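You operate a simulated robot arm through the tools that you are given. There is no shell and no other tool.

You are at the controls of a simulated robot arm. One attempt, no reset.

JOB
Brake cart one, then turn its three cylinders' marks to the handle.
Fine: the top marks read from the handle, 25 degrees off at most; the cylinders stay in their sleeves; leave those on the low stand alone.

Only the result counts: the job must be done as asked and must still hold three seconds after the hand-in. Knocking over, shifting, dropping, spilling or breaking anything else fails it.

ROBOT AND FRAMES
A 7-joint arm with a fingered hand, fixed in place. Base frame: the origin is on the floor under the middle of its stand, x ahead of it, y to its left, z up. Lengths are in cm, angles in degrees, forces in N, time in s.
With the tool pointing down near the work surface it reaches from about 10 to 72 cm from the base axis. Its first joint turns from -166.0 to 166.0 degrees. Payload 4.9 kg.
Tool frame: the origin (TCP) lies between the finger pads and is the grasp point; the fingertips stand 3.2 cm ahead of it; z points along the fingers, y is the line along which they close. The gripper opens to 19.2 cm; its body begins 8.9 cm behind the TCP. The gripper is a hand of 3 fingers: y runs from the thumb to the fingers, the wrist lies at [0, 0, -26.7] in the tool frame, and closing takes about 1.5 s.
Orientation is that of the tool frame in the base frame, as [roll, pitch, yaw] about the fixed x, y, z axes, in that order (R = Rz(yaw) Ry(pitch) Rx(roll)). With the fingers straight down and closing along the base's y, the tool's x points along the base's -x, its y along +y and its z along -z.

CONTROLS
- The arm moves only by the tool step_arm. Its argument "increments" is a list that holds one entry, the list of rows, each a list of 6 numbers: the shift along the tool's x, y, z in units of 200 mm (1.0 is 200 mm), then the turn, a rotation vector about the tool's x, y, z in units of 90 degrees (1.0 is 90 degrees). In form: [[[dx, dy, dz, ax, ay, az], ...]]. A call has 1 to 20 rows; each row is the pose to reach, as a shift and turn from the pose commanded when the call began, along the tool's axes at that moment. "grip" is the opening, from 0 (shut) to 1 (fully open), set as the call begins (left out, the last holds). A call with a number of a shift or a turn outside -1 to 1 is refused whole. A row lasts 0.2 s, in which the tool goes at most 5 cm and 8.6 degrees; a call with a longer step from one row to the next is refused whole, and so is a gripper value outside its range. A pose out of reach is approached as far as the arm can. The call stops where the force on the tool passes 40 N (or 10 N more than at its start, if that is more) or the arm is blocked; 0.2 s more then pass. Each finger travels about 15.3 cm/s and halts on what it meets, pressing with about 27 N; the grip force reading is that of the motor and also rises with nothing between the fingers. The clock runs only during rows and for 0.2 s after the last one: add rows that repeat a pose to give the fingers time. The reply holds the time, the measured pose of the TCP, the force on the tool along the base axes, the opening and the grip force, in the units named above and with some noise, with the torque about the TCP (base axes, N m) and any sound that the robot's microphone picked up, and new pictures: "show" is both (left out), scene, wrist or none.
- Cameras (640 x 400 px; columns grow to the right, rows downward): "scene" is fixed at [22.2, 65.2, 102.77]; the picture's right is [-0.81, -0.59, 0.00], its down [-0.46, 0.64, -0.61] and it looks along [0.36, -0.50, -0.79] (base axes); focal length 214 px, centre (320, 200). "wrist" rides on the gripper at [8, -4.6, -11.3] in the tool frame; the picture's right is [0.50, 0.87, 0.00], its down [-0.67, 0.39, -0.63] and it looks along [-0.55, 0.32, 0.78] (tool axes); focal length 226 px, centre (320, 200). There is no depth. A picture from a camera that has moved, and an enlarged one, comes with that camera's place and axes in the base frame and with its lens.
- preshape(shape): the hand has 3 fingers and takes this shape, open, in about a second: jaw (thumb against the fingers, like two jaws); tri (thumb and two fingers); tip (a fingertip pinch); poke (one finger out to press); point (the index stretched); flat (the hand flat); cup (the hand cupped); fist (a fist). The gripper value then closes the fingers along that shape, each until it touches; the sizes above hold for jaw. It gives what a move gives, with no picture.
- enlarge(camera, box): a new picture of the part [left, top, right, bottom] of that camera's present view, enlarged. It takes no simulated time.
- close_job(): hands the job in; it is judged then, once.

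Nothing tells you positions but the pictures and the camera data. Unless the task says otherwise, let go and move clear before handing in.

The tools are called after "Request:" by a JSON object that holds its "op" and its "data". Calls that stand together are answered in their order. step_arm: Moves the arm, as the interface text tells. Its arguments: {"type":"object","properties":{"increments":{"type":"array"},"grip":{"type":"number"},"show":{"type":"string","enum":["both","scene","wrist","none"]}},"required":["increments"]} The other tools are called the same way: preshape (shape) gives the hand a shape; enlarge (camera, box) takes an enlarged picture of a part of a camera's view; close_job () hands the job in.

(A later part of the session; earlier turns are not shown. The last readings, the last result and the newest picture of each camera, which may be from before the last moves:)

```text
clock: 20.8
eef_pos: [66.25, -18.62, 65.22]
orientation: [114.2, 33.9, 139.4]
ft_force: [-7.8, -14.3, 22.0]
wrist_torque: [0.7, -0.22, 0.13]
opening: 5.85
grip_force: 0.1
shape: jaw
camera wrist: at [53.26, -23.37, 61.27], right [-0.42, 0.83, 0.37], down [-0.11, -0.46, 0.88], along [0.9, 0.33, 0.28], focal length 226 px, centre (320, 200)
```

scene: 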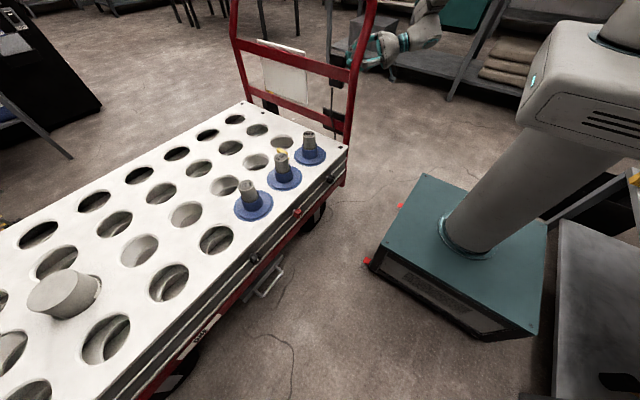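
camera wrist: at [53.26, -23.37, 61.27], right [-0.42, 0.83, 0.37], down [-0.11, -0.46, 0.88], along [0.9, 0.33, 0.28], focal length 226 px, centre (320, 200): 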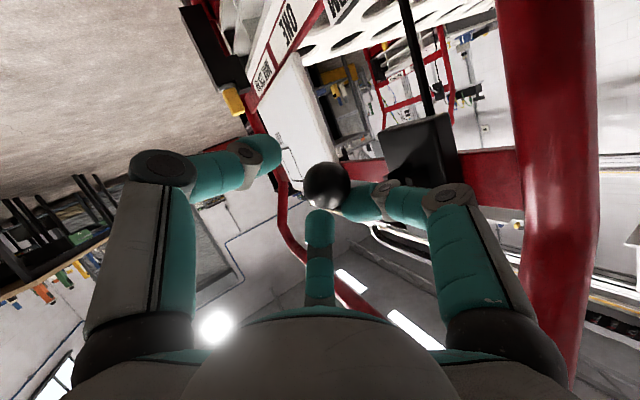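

The fingers are open, but one still leans on the ball. I'll ease off slightly up and outward, then back straight out.

Request:
{"op": "step_arm", "data": {"increments": [[[-0.0215, 0.013, -0.068, 0, 0, 0], [-0.0215, 0.013, -0.15, 0, 0, 0], [-0.0215, 0.013, -0.25, 0, 0, 0], [-0.0215, 0.013, -0.4, 0, 0, 0], [-0.0215, 0.013, -0.6, 0, 0, 0]]], "show": "both"}}

```text
clock: 21.9
eef_pos: [57.6, -25.1, 69.63]
orientation: [114.2, 34.0, 139.5]
ft_force: [0.5, 0.3, 0.4]
wrist_torque: [0.06, 0.01, -0.01]
opening: 6.09
grip_force: 0.1
shape: jaw
camera wrist: at [44.45, -29.81, 65.61], right [-0.42, 0.83, 0.38], down [-0.11, -0.46, 0.88], along [0.9, 0.33, 0.28], focal length 226 px, centre (320, 200)
```

scene: 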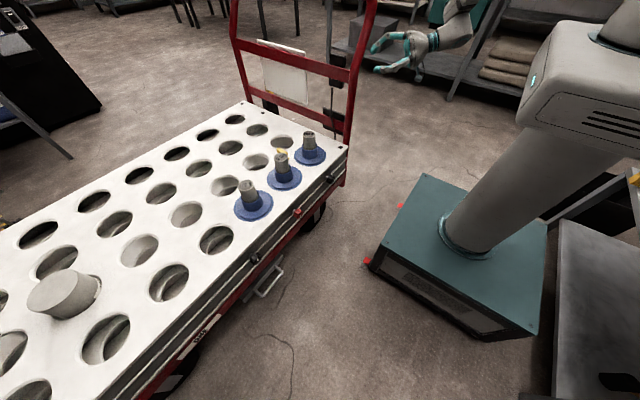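
wrist: 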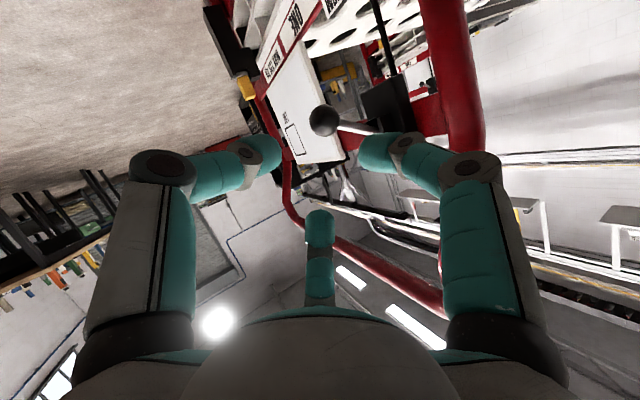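

I'm clear, and the lever stayed down with the ball at z≈65. I'll compare once more with cart two's lever and check for any brake markings.

Request:
{"op": "enlarge", "data": {"camera": "wrist", "box": [280, 60, 460, 180]}}

Request:
{"op": "enlarge", "data": {"camera": "wrist", "box": [380, 30, 480, 110]}}

Request:
{"op": "enlarge", "data": {"camera": "scene", "box": [270, 30, 400, 240]}}

```text
3.33 times, centred on (370, 120) of wrist
camera zoom: at [44.45, -29.81, 65.61], right [-0.42, 0.83, 0.38], down [-0.11, -0.46, 0.88], along [0.9, 0.33, 0.28], focal length 754 px, centre (153, 467)
```

zoom: 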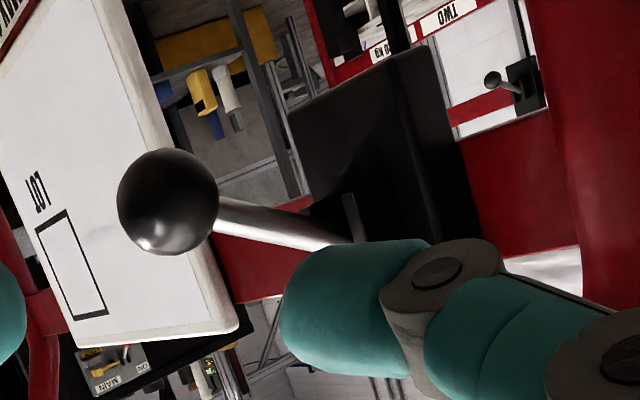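

```text
5.00 times, centred on (430, 70) of wrist
camera zoom: at [44.45, -29.81, 65.61], right [-0.42, 0.83, 0.38], down [-0.11, -0.46, 0.88], along [0.9, 0.33, 0.28], focal length 1130 px, centre (-230, 850)
```

zoom: 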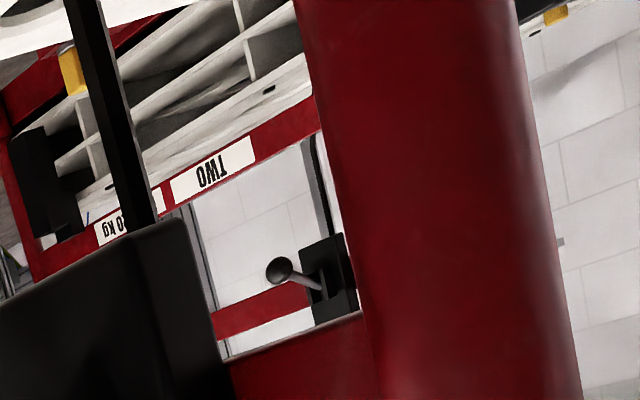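

```text
1.90 times, centred on (335, 135) of scene
camera zoom: at [22.2, 65.2, 102.77], right [-0.81, -0.59, 0.0], down [-0.46, 0.64, -0.61], along [0.36, -0.5, -0.79], focal length 408 px, centre (291, 324)
```

zoom: 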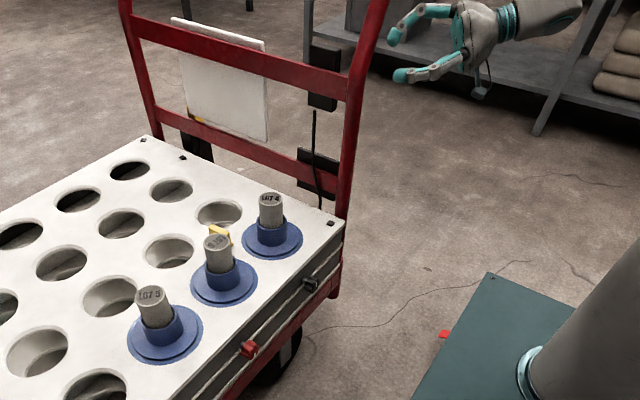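

Cart one's lever now matches cart two's lowered lever, so I take the brake as set. I'll retreat and straighten the tool to point down.

Request:
{"op": "step_arm", "data": {"increments": [[[0.008, 0.087, -0.081, 0.07, 0.052, 0], [0.017, 0.174, -0.161, 0.14, 0.104, 0], [0.025, 0.262, -0.242, 0.21, 0.155, 0], [0.034, 0.349, -0.322, 0.279, 0.207, 0], [0.042, 0.436, -0.403, 0.349, 0.259, 0]]], "grip": 0.5, "show": "none"}}

```text
clock: 23.1
eef_pos: [49.65, -23.45, 78.57]
orientation: [154.4, 17.7, 157.6]
ft_force: [-0.3, -0.3, -0.5]
wrist_torque: [-0.04, -0.02, 0.01]
opening: 9.61
grip_force: 0.0
shape: jaw
```

Straightening is going well. I'll finish making the tool vertical and lift toward the cylinders' side.

Request:
{"op": "step_arm", "data": {"increments": [[[0.053, 0.129, -0.094, 0.07, 0.052, 0], [0.106, 0.257, -0.188, 0.139, 0.103, 0], [0.159, 0.386, -0.282, 0.209, 0.155, 0], [0.212, 0.514, -0.376, 0.278, 0.206, 0]]], "show": "none"}}

```text
clock: 24.1
eef_pos: [45.12, -15.24, 87.93]
orientation: [-179.8, -0.3, 161.8]
ft_force: [-0.2, 0.0, 0.3]
wrist_torque: [-0.02, 0.02, 0.02]
opening: 9.55
grip_force: 0.1
shape: jaw
```

The tool is vertical again at (45,-15,88). Next I'll move toward LOT 4 and pre-rotate the hand so one grasp can cover the whole turn it needs.

Request:
{"op": "step_arm", "data": {"increments": [[[0.056, 0.171, 0, 0, 0, 0.093], [0.112, 0.342, 0, 0, 0, 0.186], [0.169, 0.513, 0, 0, 0, 0.278], [0.225, 0.684, 0, 0, 0, 0.371], [0.281, 0.855, 0, 0, 0, 0.464]]], "show": "none"}}

Request:
{"op": "step_arm", "data": {"increments": [[[-0.02, 0.19, 0.1, 0, 0, 0.05], [-0.05, 0.38, 0.2, 0, 0, 0.1], [-0.08, 0.57, 0.3, 0, 0, 0.15], [-0.12, 0.775, 0.4, 0, 0, 0.2]]], "show": "both"}}

```text
clock: 25.4
eef_pos: [45.07, 2.91, 87.93]
orientation: [-179.9, 0.0, 120.0]
ft_force: [-0.5, -0.4, 0.4]
wrist_torque: [-0.01, 0.01, 0.01]
opening: 9.57
grip_force: 0.1
shape: jaw
```

```text
clock: 26.4
eef_pos: [59.66, 8.63, 79.94]
orientation: [-179.8, 0.0, 102.0]
ft_force: [0.2, 0.4, -0.4]
wrist_torque: [-0.02, 0.03, 0.02]
opening: 9.57
grip_force: 0.1
shape: jaw
camera wrist: at [53.55, 15.55, 91.31], right [0.74, 0.67, 0.0], down [0.52, -0.58, 0.63], along [0.42, -0.47, -0.78], focal length 226 px, centre (320, 200)
```

scene: 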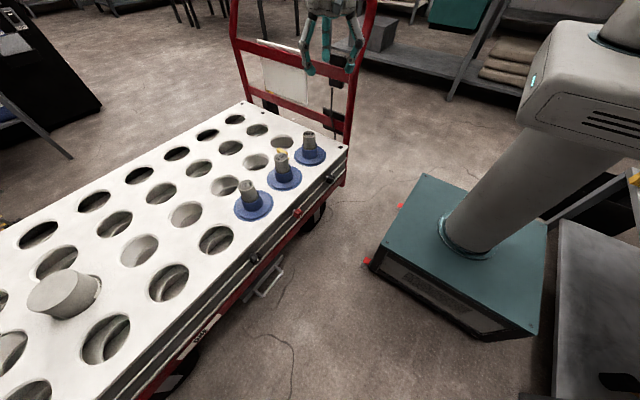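
wrist: 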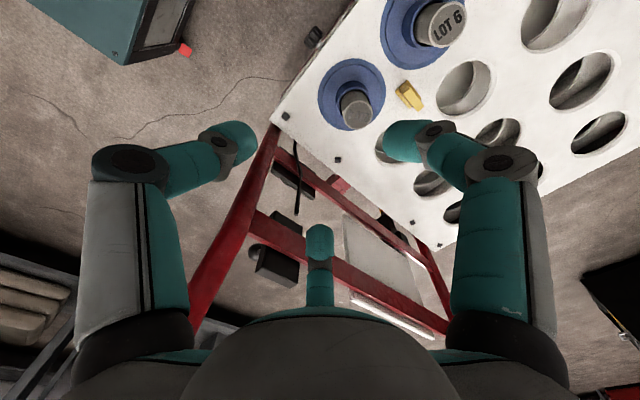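

I'm over the near edge with LOT 4 and LOT 6 in view. I'll enlarge to refine LOT 4's position and its mark angle.

Request:
{"op": "enlarge", "data": {"camera": "wrist", "box": [300, 50, 420, 140]}}

Request:
{"op": "enlarge", "data": {"camera": "wrist", "box": [370, 0, 490, 90]}}

```text
4.44 times, centred on (360, 95) of wrist
camera zoom: at [53.55, 15.55, 91.31], right [0.74, 0.67, 0.0], down [0.52, -0.58, 0.63], along [0.42, -0.47, -0.78], focal length 1005 px, centre (142, 667)
```

zoom: 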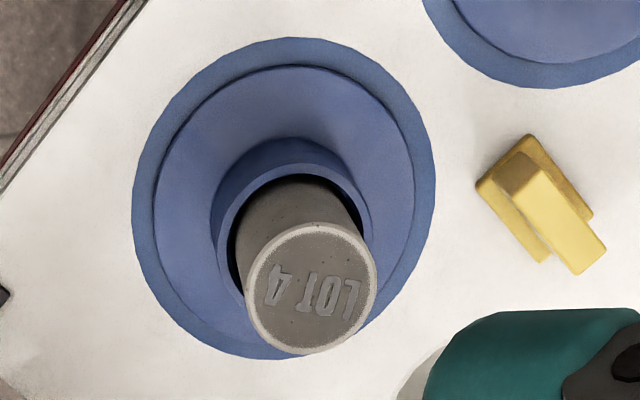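

```text
4.44 times, centred on (430, 45) of wrist
camera zoom: at [53.55, 15.55, 91.31], right [0.74, 0.67, 0.0], down [0.52, -0.58, 0.63], along [0.42, -0.47, -0.78], focal length 1005 px, centre (-169, 889)
```

zoom: 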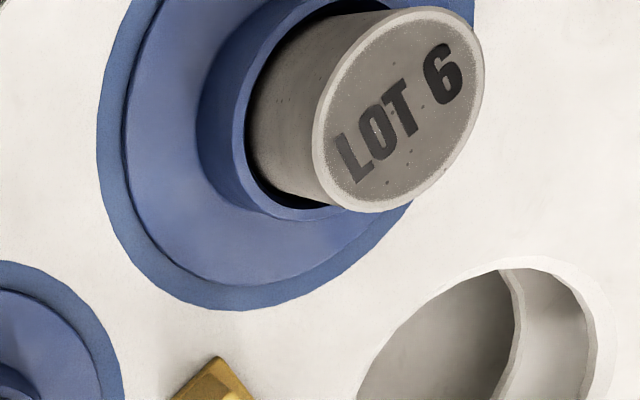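

LOT 4 is centred near (66.8,10.35) and needs about +145° counter-clockwise. LOT 6 needs about -89°. I'll go above LOT 4 and dry-run the wrist turn to be sure it stays in range.

Request:
{"op": "step_arm", "data": {"increments": [[[0.002, 0.073, 0.15, 0, 0, 0.011], [0.004, 0.147, 0.3, 0, 0, 0.022], [0.005, 0.22, 0.45, 0, 0, 0.033], [0.007, 0.294, 0.6, 0, 0, 0.044], [0.009, 0.3675, 0.75, 0, 0, 0.055]]], "show": "wrist"}}

Request:
{"op": "step_arm", "data": {"increments": [[[0, 0, 0, 0, 0, -0.09], [0, 0, 0, 0, 0, -0.18], [0, 0, 0, 0, 0, -0.27], [0, 0, 0, 0, 0, -0.36], [0, 0, 0, 0, 0, -0.45], [0, 0, 0, 0, 0, -0.54], [0, 0, 0, 0, 0, -0.63], [0, 0, 0, 0, 0, -0.72], [0, 0, 0, 0, 0, -0.81], [0, 0, 0, 0, 0, -0.9], [0, 0, 0, 0, 0, -0.99]]], "show": "none"}}

```text
clock: 27.6
eef_pos: [66.82, 10.37, 64.98]
orientation: [-179.9, 0.0, 97.1]
ft_force: [0.2, -0.3, 0.6]
wrist_torque: [-0.04, 0.05, 0.02]
opening: 9.6
grip_force: 0.1
shape: jaw
camera wrist: at [61.26, 17.79, 76.46], right [0.8, 0.6, 0.0], down [0.47, -0.62, 0.63], along [0.38, -0.5, -0.78], focal length 226 px, centre (320, 200)
```

wrist: 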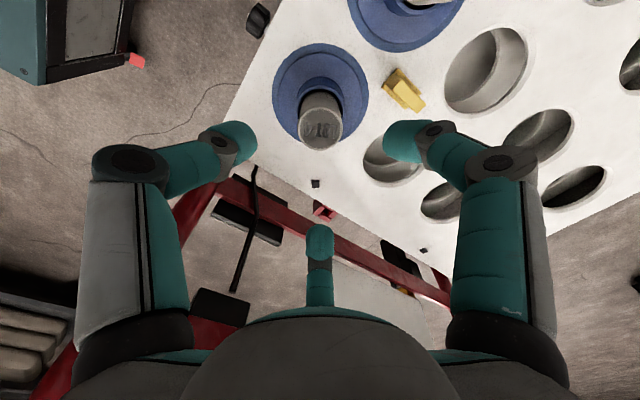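

```text
clock: 29.9
eef_pos: [66.75, 10.24, 64.93]
orientation: [180.0, -0.2, -173.7]
ft_force: [0.8, 0.4, 0.4]
wrist_torque: [-0.01, 0.01, -0.05]
opening: 9.56
grip_force: 0.2
shape: jaw
```

The first 89° of the dry run was fine. I'll try the remaining 56°.

Request:
{"op": "step_arm", "data": {"increments": [[[0, 0, 0, 0, 0, -0.09], [0, 0, 0, 0, 0, -0.18], [0, 0, 0, 0, 0, -0.27], [0, 0, 0, 0, 0, -0.36], [0, 0, 0, 0, 0, -0.45], [0, 0, 0, 0, 0, -0.54], [0, 0, 0, 0, 0, -0.63]]], "show": "wrist"}}

```text
clock: 31.6
eef_pos: [66.62, 10.4, 64.98]
orientation: [179.9, -0.1, -117.0]
ft_force: [-0.7, 0.2, -0.6]
wrist_torque: [-0.01, -0.05, 0.02]
opening: 9.58
grip_force: 0.1
shape: jaw
camera wrist: at [67.26, 1.24, 76.3], right [-1.0, -0.05, 0.0], down [-0.04, 0.77, 0.63], along [-0.04, 0.63, -0.78], focal length 226 px, centre (320, 200)
```

wrist: 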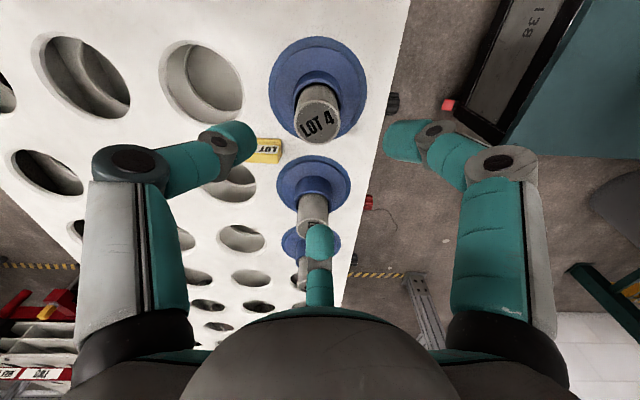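

The full dry run reached +146° with no limit hit. This camera pose looks straight along the handle direction, so I'll enlarge the marks here to measure their angles accurately.

Request:
{"op": "enlarge", "data": {"camera": "wrist", "box": [280, 70, 360, 150]}}

Request:
{"op": "enlarge", "data": {"camera": "wrist", "box": [220, 120, 360, 280]}}

```text
5.00 times, centred on (320, 110) of wrist
camera zoom: at [67.26, 1.24, 76.3], right [-1.0, -0.05, 0.0], down [-0.04, 0.77, 0.63], along [-0.04, 0.63, -0.78], focal length 1130 px, centre (320, 650)
```

zoom: 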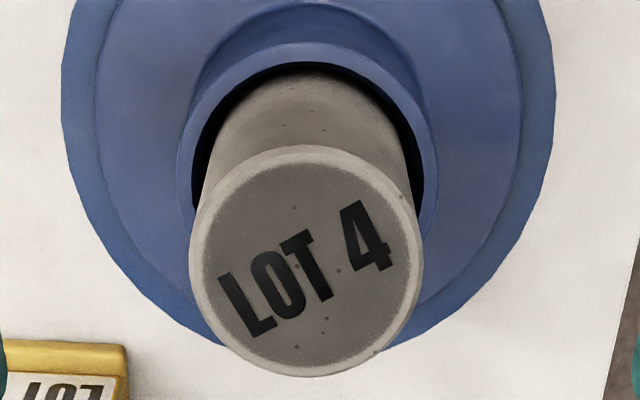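

```text
2.50 times, centred on (290, 200) of wrist
camera zoom: at [67.26, 1.24, 76.3], right [-1.0, -0.05, 0.0], down [-0.04, 0.77, 0.63], along [-0.04, 0.63, -0.78], focal length 565 px, centre (395, 200)
```

zoom: 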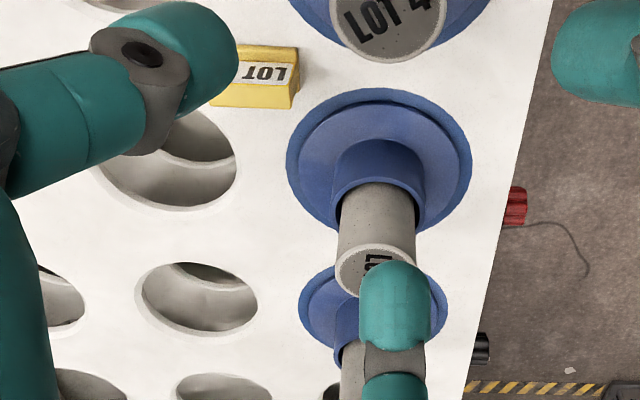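

LOT 4's text points at about 212°, so it needs about +148°. I'll wind the hand back to the start yaw while lowering to just above the cylinder.

Request:
{"op": "step_arm", "data": {"increments": [[[0, 0, 0, 0, 0, 0.09], [0, 0, 0, 0, 0, 0.18], [0, 0, 0, 0, 0, 0.27], [0, 0, 0, 0, 0, 0.36], [0, 0, 0, 0, 0, 0.45], [0, 0, 0, 0, 0, 0.54], [0, 0, 0, 0, 0, 0.63], [0, 0, 0, 0, 0, 0.72], [0, 0, 0, 0, 0, 0.81], [0, 0, 0, 0, 0, 0.9], [0, 0, 0, 0, 0, 0.99]]], "show": "none"}}

Request:
{"op": "step_arm", "data": {"increments": [[[0, 0, 0, 0, 0, 0.09], [0, 0, 0, 0, 0, 0.18], [0, 0, 0, 0, 0, 0.27], [0, 0, 0, 0, 0, 0.36], [0, 0, 0, 0, 0, 0.45], [0, 0, 0.1, 0, 0, 0.54], [0, 0, 0.25, 0, 0, 0.63], [0, 0, 0.4, 0, 0, 0.654]]], "show": "both"}}

```text
clock: 34.0
eef_pos: [66.81, 10.29, 64.84]
orientation: [-179.9, -0.1, 153.7]
ft_force: [0.2, 0.3, 0.0]
wrist_torque: [0.0, 0.01, -0.01]
opening: 9.57
grip_force: 0.0
shape: jaw
```

```text
clock: 35.8
eef_pos: [66.93, 10.34, 57.02]
orientation: [-179.9, 0.0, 94.9]
ft_force: [0.7, 1.1, 1.0]
wrist_torque: [0.01, 0.06, 0.02]
opening: 9.57
grip_force: 0.1
shape: jaw
camera wrist: at [61.65, 18.01, 68.33], right [0.82, 0.57, 0.0], down [0.44, -0.64, 0.63], along [0.36, -0.52, -0.78], focal length 226 px, centre (320, 200)
```

scene: 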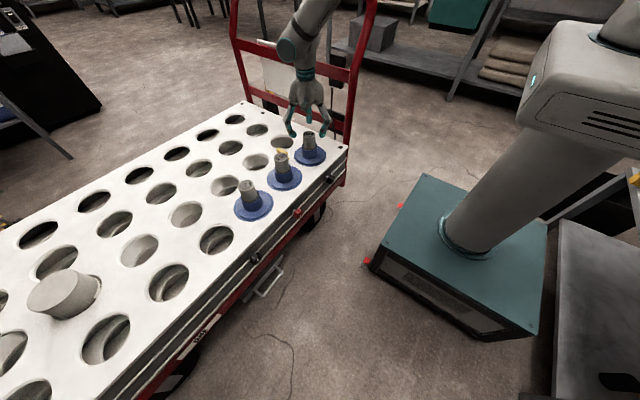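
wrist: 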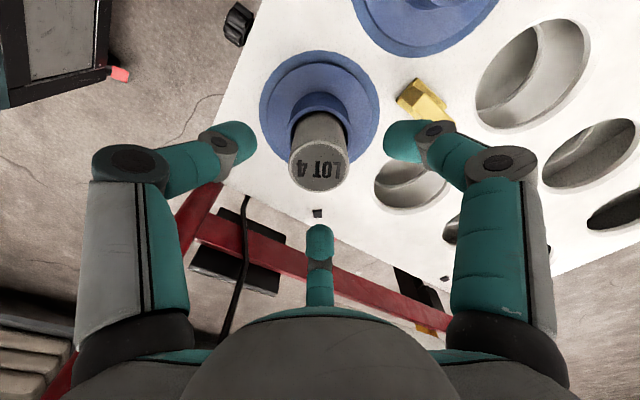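

The cylinder top is exactly centred between the fingers. I'll lower to z≈51.2, keeping the tips just above the sleeve, and close.

Request:
{"op": "step_arm", "data": {"increments": [[[0, 0, 0.1, 0, 0, 0], [0, 0, 0.2, 0, 0, 0], [0, 0, 0.29, 0, 0, 0]]], "show": "both"}}

```text
clock: 36.5
eef_pos: [66.73, 10.33, 51.09]
orientation: [-179.9, 0.0, 95.0]
ft_force: [-0.5, 0.1, 0.6]
wrist_torque: [-0.01, 0.04, -0.01]
opening: 9.59
grip_force: 0.1
shape: jaw
camera wrist: at [61.56, 18.04, 62.53], right [0.82, 0.57, 0.0], down [0.45, -0.64, 0.63], along [0.36, -0.52, -0.78], focal length 226 px, centre (320, 200)
```

scene: 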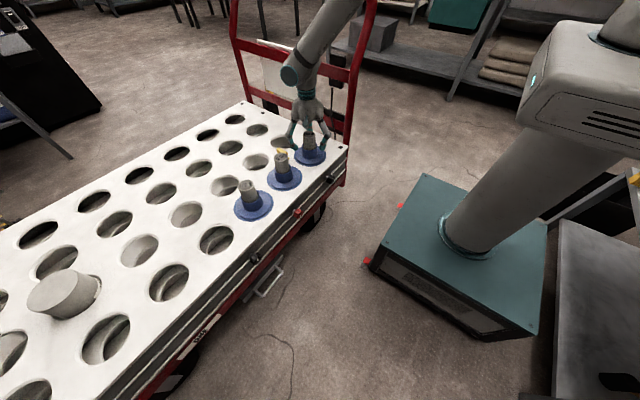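
wrist: 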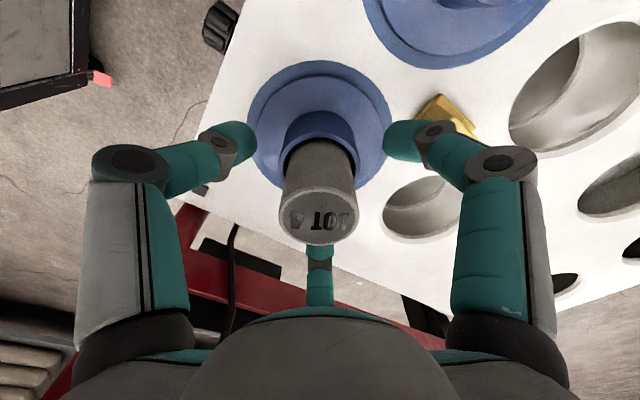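

The hand is around LOT 4 with the fingertips above the sleeve. Closing now.

Request:
{"op": "step_arm", "data": {"increments": [[[0, 0, 0, 0, 0, 0], [0, 0, 0, 0, 0, 0], [0, 0, 0, 0, 0, 0], [0, 0, 0, 0, 0, 0], [0, 0, 0, 0, 0, 0]]], "grip": 0.0, "show": "both"}}

```text
clock: 37.8
eef_pos: [66.77, 10.32, 51.0]
orientation: [-179.8, -0.1, 94.8]
ft_force: [-0.1, 0.4, -0.3]
wrist_torque: [0.05, 0.01, 0.02]
opening: 4.26
grip_force: 27.1
shape: jaw
camera wrist: at [61.47, 18.01, 62.46], right [0.82, 0.57, 0.0], down [0.45, -0.63, 0.63], along [0.36, -0.52, -0.78], focal length 226 px, centre (320, 200)
```

scene: 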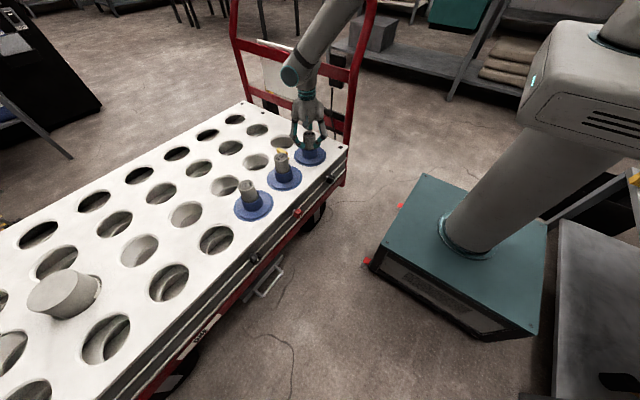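
wrist: 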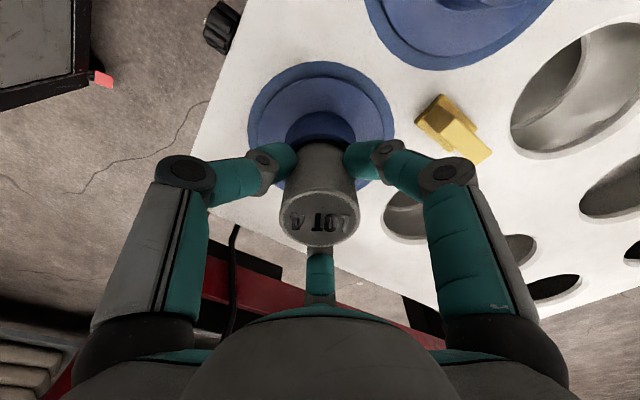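

It's gripped with no side load. I'll try a small turn first to see how the cylinder responds.

Request:
{"op": "step_arm", "data": {"increments": [[[0, 0, 0, 0, 0, -0.06], [0, 0, 0, 0, 0, -0.12], [0, 0, 0, 0, 0, -0.18]]], "show": "wrist"}}

```text
clock: 38.5
eef_pos: [66.63, 10.4, 51.16]
orientation: [-179.8, 0.0, 111.3]
ft_force: [-0.1, -0.5, -0.4]
wrist_torque: [-0.07, 0.03, -0.03]
opening: 4.24
grip_force: 26.7
shape: jaw
camera wrist: at [59.55, 16.14, 62.45], right [0.63, 0.78, 0.0], down [0.61, -0.48, 0.63], along [0.49, -0.4, -0.78], focal length 226 px, centre (320, 200)
```

wrist: 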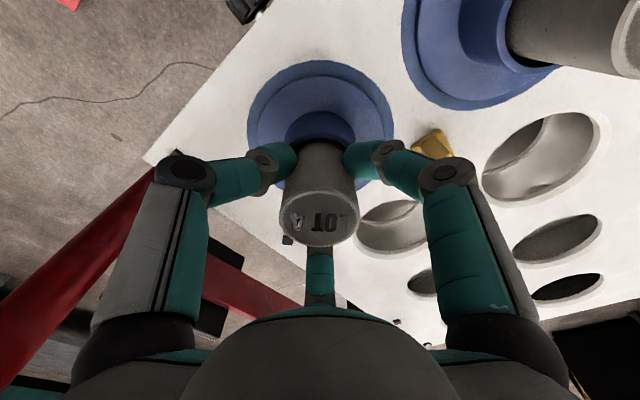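

I'll check whether the mark turned with the hand.

Request:
{"op": "enlarge", "data": {"camera": "wrist", "box": [270, 180, 370, 260]}}

```text
5.00 times, centred on (320, 220) of wrist
camera zoom: at [59.55, 16.14, 62.45], right [0.63, 0.78, 0.0], down [0.61, -0.48, 0.63], along [0.49, -0.4, -0.78], focal length 1130 px, centre (320, 100)
```

zoom: 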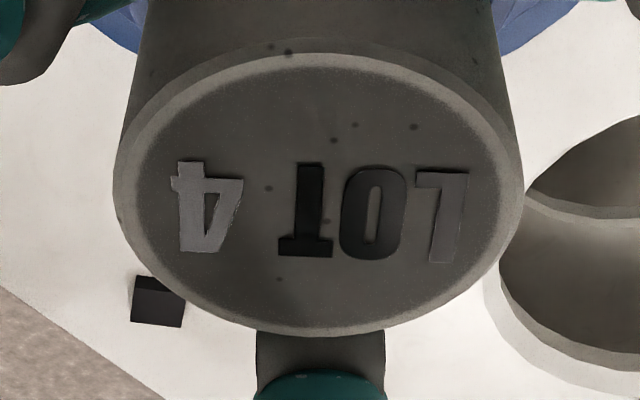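

The mark turned with the hand and is now at about 229°. I'll continue with the remaining ~131°.

Request:
{"op": "step_arm", "data": {"increments": [[[0, 0, 0, 0, 0, -0.09], [0, 0, 0, 0, 0, -0.18], [0, 0, 0, 0, 0, -0.27], [0, 0, 0, 0, 0, -0.36], [0, 0, 0, 0, 0, -0.45], [0, 0, 0, 0, 0, -0.54], [0, 0, 0, 0, 0, -0.63], [0, 0, 0, 0, 0, -0.72], [0, 0, 0, 0, 0, -0.81], [0, 0, 0, 0, 0, -0.9], [0, 0, 0, 0, 0, -0.99]]], "show": "none"}}

Request:
{"op": "step_arm", "data": {"increments": [[[0, 0, 0, 0, 0, -0.09], [0, 0, 0, 0, 0, -0.18], [0, 0, 0, 0, 0, -0.27], [0, 0, 0, 0, 0, -0.36], [0, 0, 0, 0, 0, -0.43], [0, 0, 0, 0, 0, -0.466]]], "show": "wrist"}}

```text
clock: 41.0
eef_pos: [66.73, 10.4, 51.12]
orientation: [-179.9, -0.2, -159.6]
ft_force: [0.0, -1.2, -0.2]
wrist_torque: [-0.1, -0.02, -0.04]
opening: 4.23
grip_force: 26.5
shape: jaw
```

```text
clock: 42.4
eef_pos: [66.65, 10.21, 51.21]
orientation: [179.9, -0.1, -117.7]
ft_force: [0.2, -2.2, -0.6]
wrist_torque: [-0.09, -0.05, -0.02]
opening: 4.25
grip_force: 26.9
shape: jaw
camera wrist: at [67.12, 1.14, 62.51], right [-1.0, -0.04, 0.0], down [-0.03, 0.78, 0.63], along [-0.03, 0.63, -0.78], focal length 226 px, centre (320, 200)
```

wrist: 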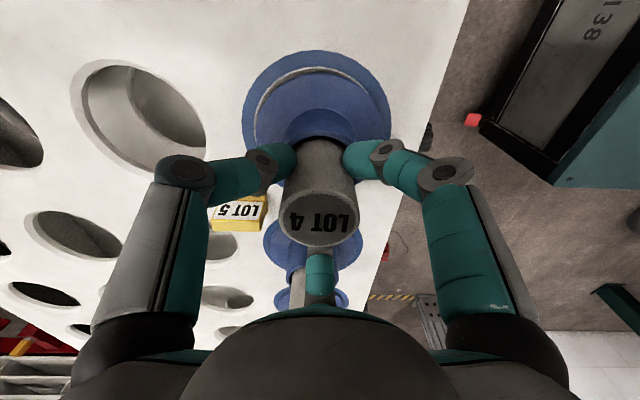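

LOT 4 now reads from the handle side, parallel with the yellow tag's text. I'll release it and rise straight up.

Request:
{"op": "step_arm", "data": {"increments": [[[0, 0, 0, 0, 0, 0], [0, 0, 0, 0, 0, 0], [0, 0, 0, 0, 0, 0]]], "grip": 0.5, "show": "none"}}

Request:
{"op": "step_arm", "data": {"increments": [[[0, 0, -0.1, 0, 0, 0], [0, 0, -0.25, 0, 0, 0], [0, 0, -0.4, 0, 0, 0], [0, 0, -0.6, 0, 0, 0]]], "show": "both"}}

```text
clock: 43.1
eef_pos: [66.71, 10.14, 51.22]
orientation: [180.0, -0.1, -117.9]
ft_force: [0.0, 1.1, 1.0]
wrist_torque: [-0.02, 0.02, 0.0]
opening: 9.54
grip_force: 0.1
shape: jaw
```

```text
clock: 44.1
eef_pos: [66.7, 10.32, 63.1]
orientation: [179.7, -0.3, -117.8]
ft_force: [-0.3, -0.2, -1.2]
wrist_torque: [0.03, -0.07, -0.04]
opening: 9.56
grip_force: 0.1
shape: jaw
camera wrist: at [67.12, 1.19, 74.51], right [-1.0, -0.04, 0.01], down [-0.03, 0.78, 0.63], along [-0.03, 0.63, -0.78], focal length 226 px, centre (320, 200)
```

scene: 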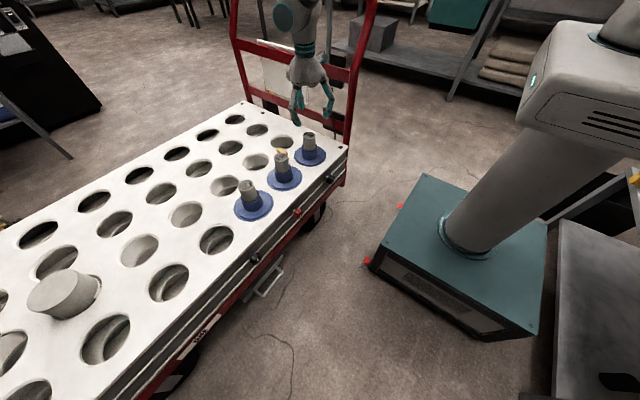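
wrist: 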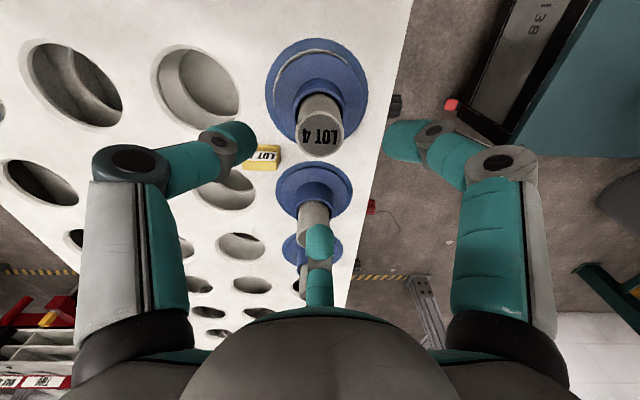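

LOT 4 is released and upright. I'll zoom in to check its sleeve's seating and the mark angle.

Request:
{"op": "enlarge", "data": {"camera": "wrist", "box": [260, 30, 380, 170]}}

Request:
{"op": "enlarge", "data": {"camera": "scene", "box": [230, 110, 340, 210]}}

```text
2.86 times, centred on (320, 100) of wrist
camera zoom: at [67.12, 1.19, 74.51], right [-1.0, -0.04, 0.01], down [-0.03, 0.78, 0.63], along [-0.03, 0.63, -0.78], focal length 646 px, centre (320, 486)
```

zoom: 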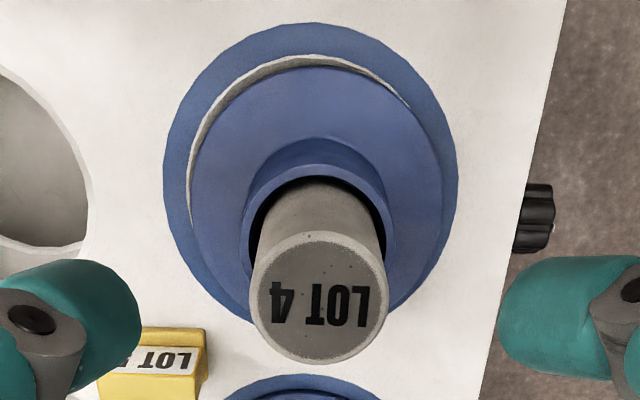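

```text
4.00 times, centred on (285, 160) of scene
camera zoom: at [22.2, 65.2, 102.77], right [-0.81, -0.59, 0.0], down [-0.46, 0.64, -0.61], along [0.36, -0.5, -0.79], focal length 858 px, centre (460, 360)
```

zoom: 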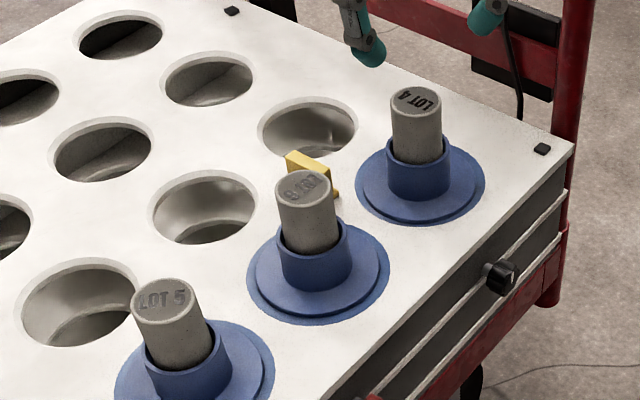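

LOT 4's mark reads within about 1° of straight from the handle, and it stands in its sleeve. I'll move over to LOT 6 at about (66.8,26.3).

Request:
{"op": "step_arm", "data": {"increments": [[[-0.142, 0.074, 0, 0, 0, 0], [-0.284, 0.147, 0, 0, 0, 0], [-0.426, 0.221, 0, 0, 0, 0], [-0.568, 0.294, 0, 0, 0, 0], [-0.71, 0.368, 0, 0, 0, 0]]], "show": "both"}}

```text
clock: 45.4
eef_pos: [66.79, 26.23, 63.22]
orientation: [179.9, -0.1, -117.8]
ft_force: [-0.2, -0.4, -0.3]
wrist_torque: [-0.01, 0.04, 0.04]
opening: 9.57
grip_force: 0.0
shape: jaw
camera wrist: at [67.27, 17.2, 74.51], right [-1.0, -0.04, 0.0], down [-0.03, 0.78, 0.63], along [-0.03, 0.63, -0.78], focal length 226 px, centre (320, 200)
```

scene: 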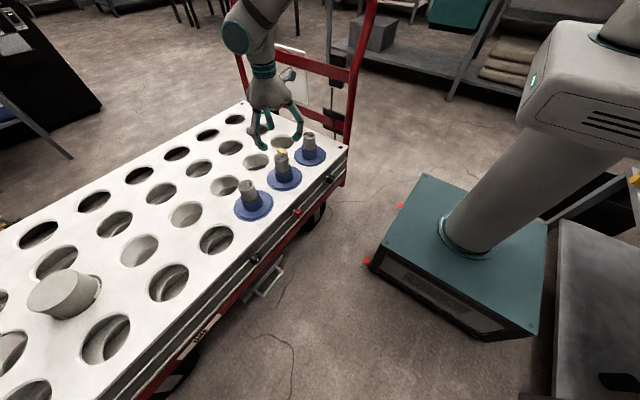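
wrist: 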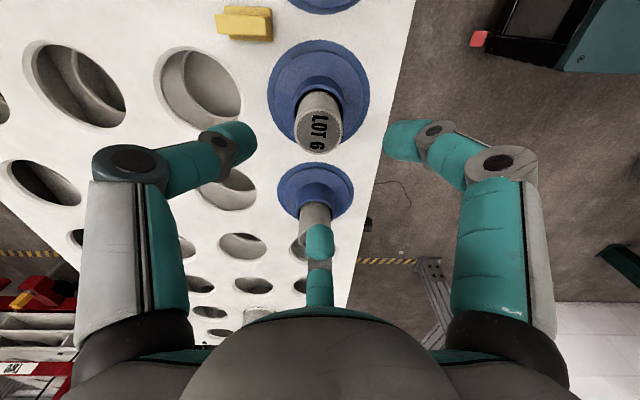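

I'm above LOT 6. I'll zoom in to refine its centre and mark angle.

Request:
{"op": "enlarge", "data": {"camera": "wrist", "box": [260, 40, 380, 170]}}

```text
3.08 times, centred on (320, 105) of wrist
camera zoom: at [67.27, 17.2, 74.51], right [-1.0, -0.04, 0.0], down [-0.03, 0.78, 0.63], along [-0.03, 0.63, -0.78], focal length 696 px, centre (320, 492)
```

zoom: 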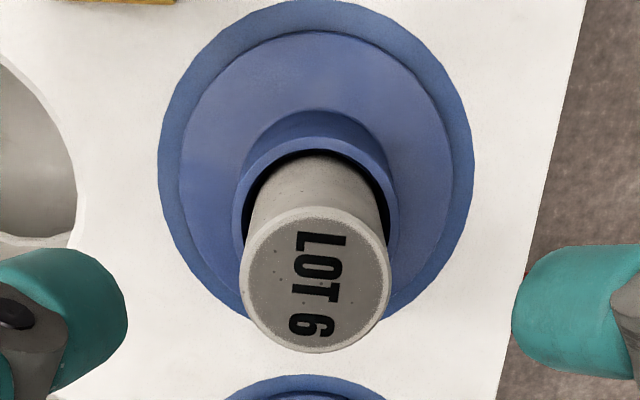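

LOT 6's centre is near (66.9,25.95), its text is at about 87°, and it needs about -87°. I'll lower to just above it for a centring check.

Request:
{"op": "step_arm", "data": {"increments": [[[0.008, -0.011, 0.1, 0, 0, 0], [0.008, -0.011, 0.2, 0, 0, 0], [0.008, -0.011, 0.31, 0, 0, 0]]], "show": "wrist"}}

```text
clock: 46.1
eef_pos: [66.95, 26.12, 57.03]
orientation: [179.9, -0.1, -117.9]
ft_force: [0.3, 0.1, 0.2]
wrist_torque: [-0.01, 0.02, -0.01]
opening: 9.55
grip_force: 0.2
shape: jaw
camera wrist: at [67.33, 16.95, 68.31], right [-1.0, -0.04, 0.0], down [-0.03, 0.78, 0.63], along [-0.03, 0.63, -0.78], focal length 226 px, centre (320, 200)
```

wrist: 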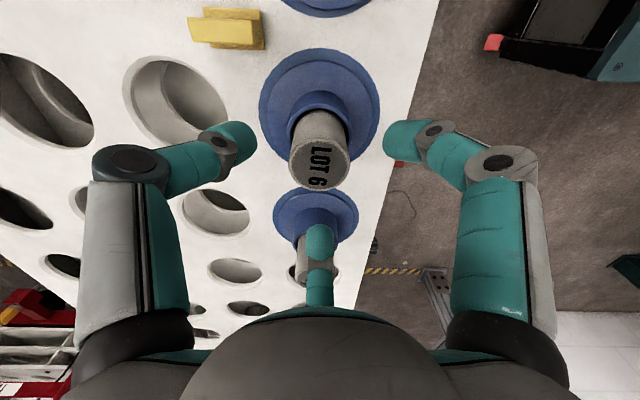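

It's centred the same way LOT 4 was. I'll lower to grip height and close.

Request:
{"op": "step_arm", "data": {"increments": [[[0, 0, 0.1, 0, 0, 0], [0, 0, 0.2, 0, 0, 0], [0, 0, 0.29, 0, 0, 0]]], "show": "wrist"}}

Request:
{"op": "step_arm", "data": {"increments": [[[0, 0, 0, 0, 0, 0], [0, 0, 0, 0, 0, 0], [0, 0, 0, 0, 0, 0], [0, 0, 0, 0, 0, 0], [0, 0, 0, 0, 0, 0]]], "grip": 0.0, "show": "wrist"}}

```text
clock: 47.0
eef_pos: [66.79, 26.05, 51.2]
orientation: [179.9, -0.2, -117.8]
ft_force: [-0.2, 0.6, 0.8]
wrist_torque: [0.0, 0.03, 0.01]
opening: 9.56
grip_force: 0.1
shape: jaw
camera wrist: at [67.29, 16.94, 62.51], right [-1.0, -0.04, 0.0], down [-0.03, 0.78, 0.63], along [-0.03, 0.63, -0.78], focal length 226 px, centre (320, 200)
```

wrist: 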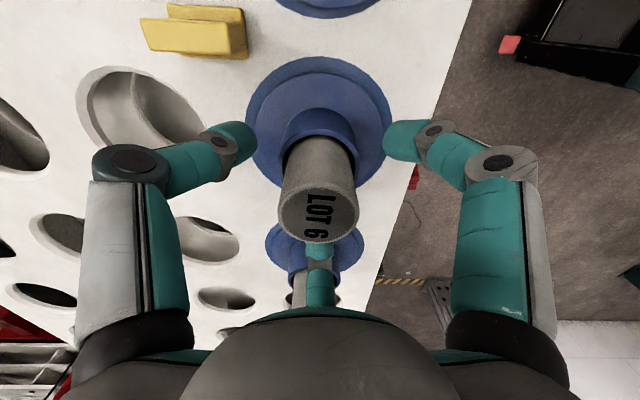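

```text
clock: 48.1
eef_pos: [66.78, 25.98, 51.12]
orientation: [179.7, -0.1, -117.8]
ft_force: [-0.1, 0.2, 0.7]
wrist_torque: [-0.02, -0.03, 0.02]
opening: 4.37
grip_force: 27.1
shape: jaw
camera wrist: at [67.23, 16.91, 62.45], right [-1.0, -0.04, 0.0], down [-0.03, 0.78, 0.63], along [-0.03, 0.63, -0.78], focal length 226 px, centre (320, 200)
```

wrist: 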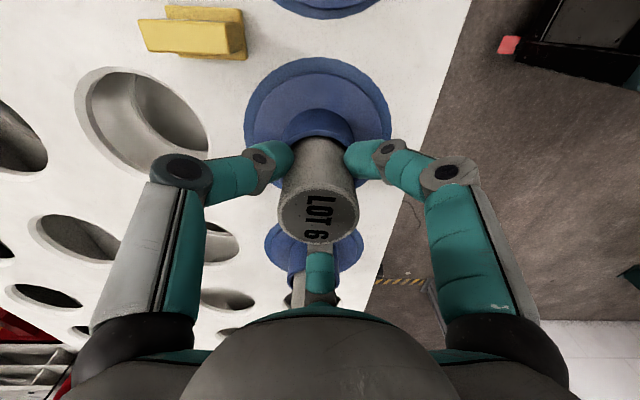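

LOT 6 is gripped cleanly. I'll turn it 87° clockwise.

Request:
{"op": "step_arm", "data": {"increments": [[[0, 0, 0, 0, 0, 0.088], [0, 0, 0, 0, 0, 0.176], [0, 0, 0, 0, 0, 0.264], [0, 0, 0, 0, 0, 0.352], [0, 0, 0, 0, 0, 0.44], [0, 0, 0, 0, 0, 0.528], [0, 0, 0, 0, 0, 0.616], [0, 0, 0, 0, 0, 0.704], [0, 0, 0, 0, 0, 0.792], [0, 0, 0, 0, 0, 0.88], [0, 0, 0, 0, 0, 0.967]]], "show": "both"}}

```text
clock: 50.5
eef_pos: [66.91, 25.95, 51.12]
orientation: [-179.9, -0.1, 155.0]
ft_force: [0.1, 0.6, -0.2]
wrist_torque: [0.03, -0.01, 0.0]
opening: 4.34
grip_force: 26.5
shape: jaw
camera wrist: at [57.82, 25.28, 62.47], right [-0.09, 1.0, 0.0], down [0.77, 0.07, 0.63], along [0.63, 0.05, -0.78], focal length 226 px, centre (320, 200)
```

scene: 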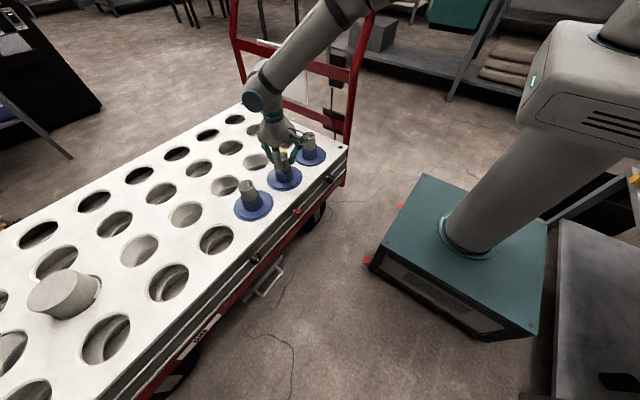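
wrist: 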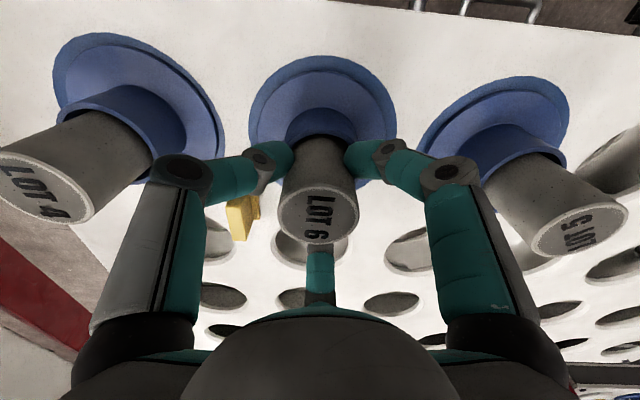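

LOT 6 has turned with its text pointing along +x, as wanted. I'll release it, rise and verify.

Request:
{"op": "step_arm", "data": {"increments": [[[0, 0, 0, 0, 0, 0], [0, 0, 0, 0, 0, 0], [0, 0, 0, 0, 0, 0]]], "grip": 0.5, "show": "none"}}

Request:
{"op": "step_arm", "data": {"increments": [[[0, 0, -0.1, 0, 0, 0], [0, 0, -0.25, 0, 0, 0], [0, 0, -0.4, 0, 0, 0], [0, 0, -0.6, 0, 0, 0]]], "show": "both"}}

```text
clock: 51.4
eef_pos: [66.93, 26.0, 51.07]
orientation: [-179.9, -0.1, 155.1]
ft_force: [-0.4, 0.0, 0.7]
wrist_torque: [0.0, 0.0, 0.02]
opening: 9.54
grip_force: 0.0
shape: jaw
```

```text
clock: 52.4
eef_pos: [66.91, 25.95, 63.17]
orientation: [-179.6, -0.3, 155.2]
ft_force: [-1.4, -0.8, -2.6]
wrist_torque: [0.06, -0.08, 0.03]
opening: 9.57
grip_force: 0.1
shape: jaw
camera wrist: at [57.84, 25.27, 74.48], right [-0.09, 1.0, 0.0], down [0.78, 0.07, 0.63], along [0.62, 0.05, -0.78], focal length 226 px, centre (320, 200)
```

scene: 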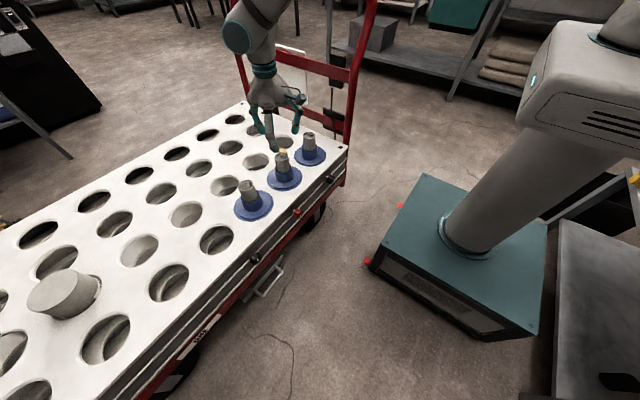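
wrist: 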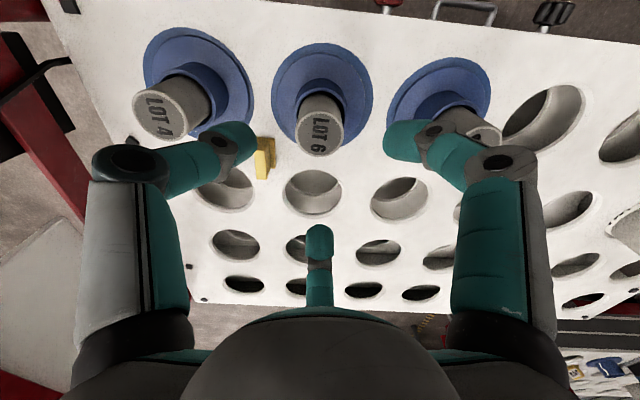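

LOT 4 and LOT 6 now look parallel. I'll zoom in to confirm LOT 6 and measure LOT 5.

Request:
{"op": "enlarge", "data": {"camera": "wrist", "box": [270, 40, 380, 170]}}

Request:
{"op": "enlarge", "data": {"camera": "wrist", "box": [120, 20, 260, 150]}}

Request:
{"op": "enlarge", "data": {"camera": "scene", "box": [230, 125, 330, 225]}}

```text
3.08 times, centred on (325, 105) of wrist
camera zoom: at [57.84, 25.27, 74.48], right [-0.09, 1.0, 0.0], down [0.78, 0.07, 0.63], along [0.62, 0.05, -0.78], focal length 696 px, centre (305, 492)
```

zoom: 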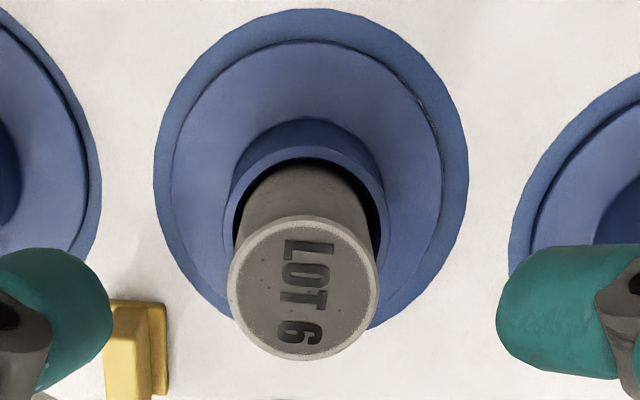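

```text
3.08 times, centred on (190, 85) of wrist
camera zoom: at [57.84, 25.27, 74.48], right [-0.09, 1.0, 0.0], down [0.78, 0.07, 0.63], along [0.62, 0.05, -0.78], focal length 696 px, centre (720, 554)
```

zoom: 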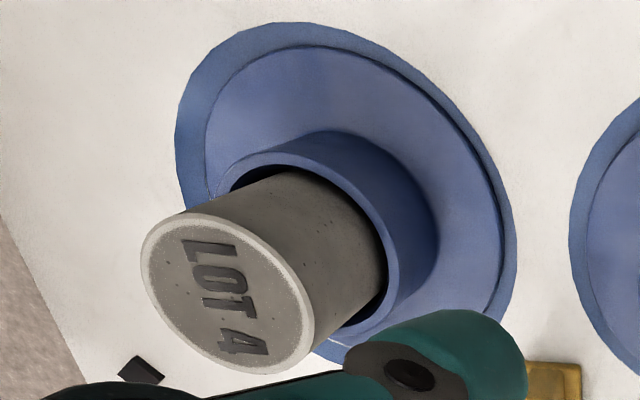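

```text
4.00 times, centred on (280, 175) of scene
camera zoom: at [22.2, 65.2, 102.77], right [-0.81, -0.59, 0.0], down [-0.46, 0.64, -0.61], along [0.36, -0.5, -0.79], focal length 858 px, centre (480, 300)
```

zoom: 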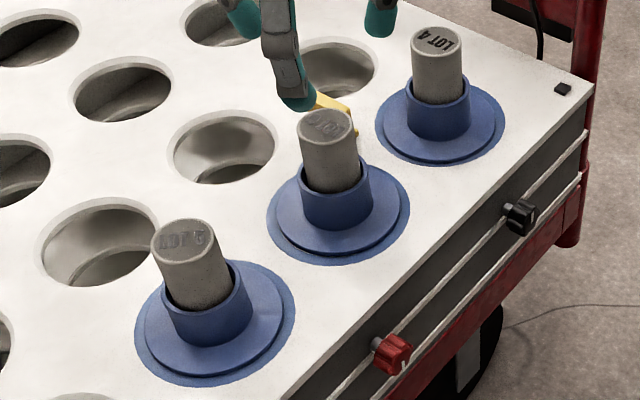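

LOT 6 is within about 2° and sits fine. LOT 5 at about (67.2,42.2) is 79 cm out, beyond the vertical reach, so I'll use a 25° outward tilt and turn it about the vertical in two grasps. I'll move there with the tilt, staying high.

Request:
{"op": "step_arm", "data": {"increments": [[[0.096, 0.088, -0.08, -0.022, -0.051, 0], [0.192, 0.175, -0.16, -0.043, -0.102, 0], [0.288, 0.263, -0.24, -0.065, -0.153, 0], [0.384, 0.35, -0.32, -0.087, -0.205, 0], [0.48, 0.438, -0.4, -0.1086, -0.2557, 0]]], "show": "both"}}

```text
clock: 53.5
eef_pos: [61.98, 38.16, 71.09]
orientation: [169.7, 22.8, 153.1]
ft_force: [-0.1, -0.5, 0.2]
wrist_torque: [-0.03, -0.01, 0.01]
opening: 9.59
grip_force: 0.2
shape: jaw
camera wrist: at [48.83, 37.49, 77.55], right [-0.08, 1.0, -0.05], down [0.44, 0.08, 0.9], along [0.9, 0.05, -0.44], focal length 226 px, centre (320, 200)
```

scene: 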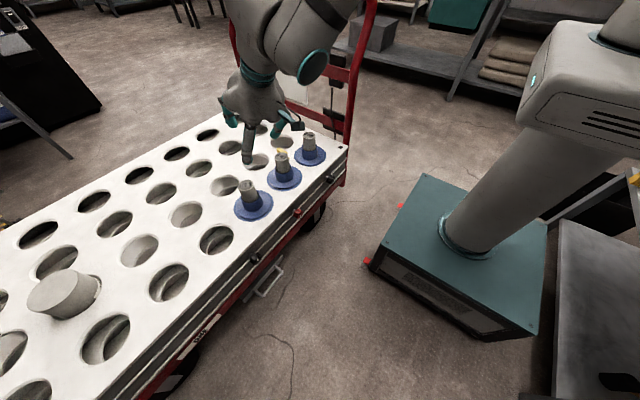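
wrist: 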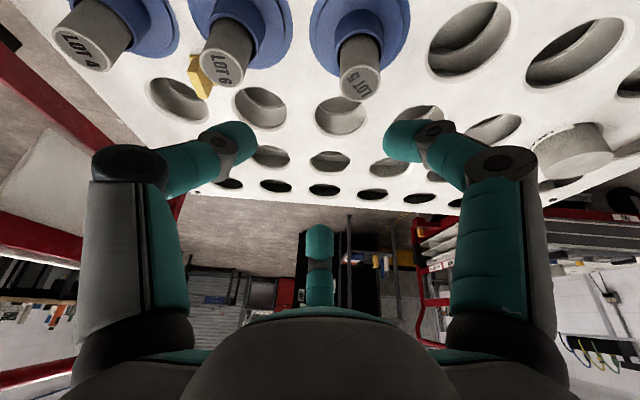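

The tilted pose is reachable. I'll zoom in on LOT 5 to fix its position and mark angle.

Request:
{"op": "enlarge", "data": {"camera": "wrist", "box": [310, 20, 420, 120]}}

```text
4.00 times, centred on (365, 70) of wrist
camera zoom: at [48.83, 37.49, 77.55], right [-0.08, 1.0, -0.05], down [0.44, 0.08, 0.9], along [0.9, 0.05, -0.44], focal length 904 px, centre (140, 720)
```

zoom: 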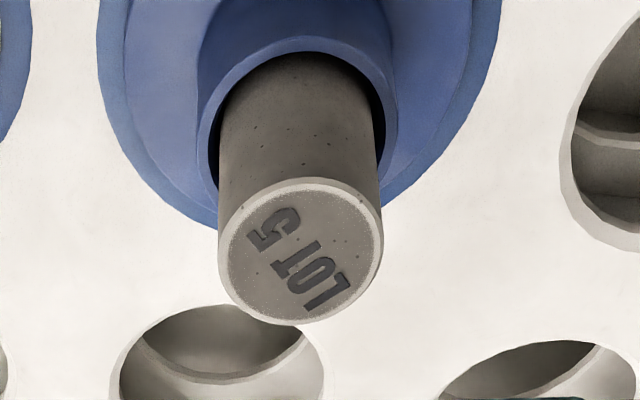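

LOT 5's text points at about 229°, so it needs about +131°, and its centre is near (67.0,42.2). I'll move above it and dry-run a 66° sweep about the vertical before gripping.

Request:
{"op": "step_arm", "data": {"increments": [[[0.014, 0.051, 0.129, 0, 0, 0], [0.029, 0.103, 0.258, 0, 0, 0], [0.043, 0.154, 0.386, 0, 0, 0], [0.057, 0.205, 0.515, 0, 0, 0]]], "show": "both"}}

```text
clock: 54.5
eef_pos: [67.01, 42.15, 62.07]
orientation: [169.7, 22.8, 153.2]
ft_force: [0.0, 0.4, -0.1]
wrist_torque: [-0.02, 0.05, -0.01]
opening: 9.57
grip_force: 0.1
shape: jaw
camera wrist: at [53.99, 41.58, 68.56], right [-0.08, 1.0, -0.05], down [0.44, 0.08, 0.9], along [0.9, 0.05, -0.44], focal length 226 px, centre (320, 200)
```

scene: 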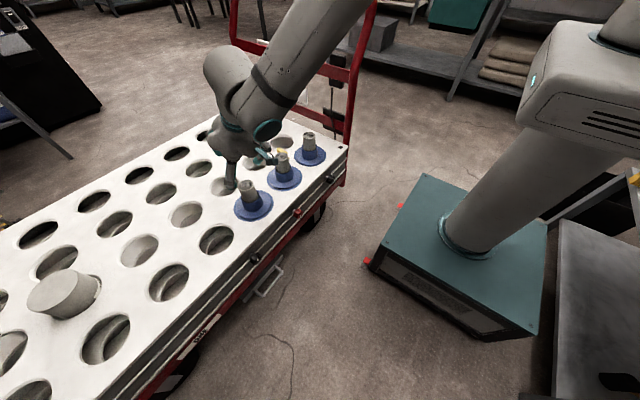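
wrist: 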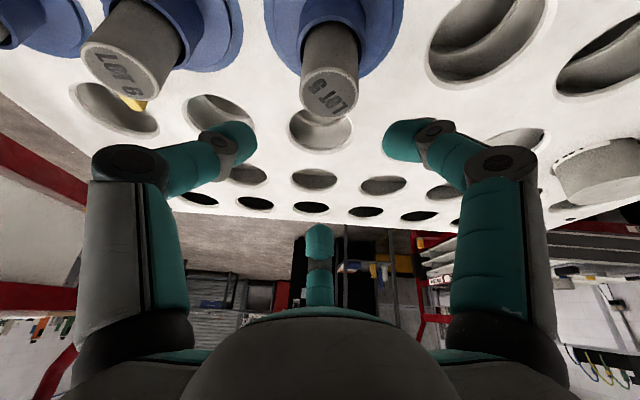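

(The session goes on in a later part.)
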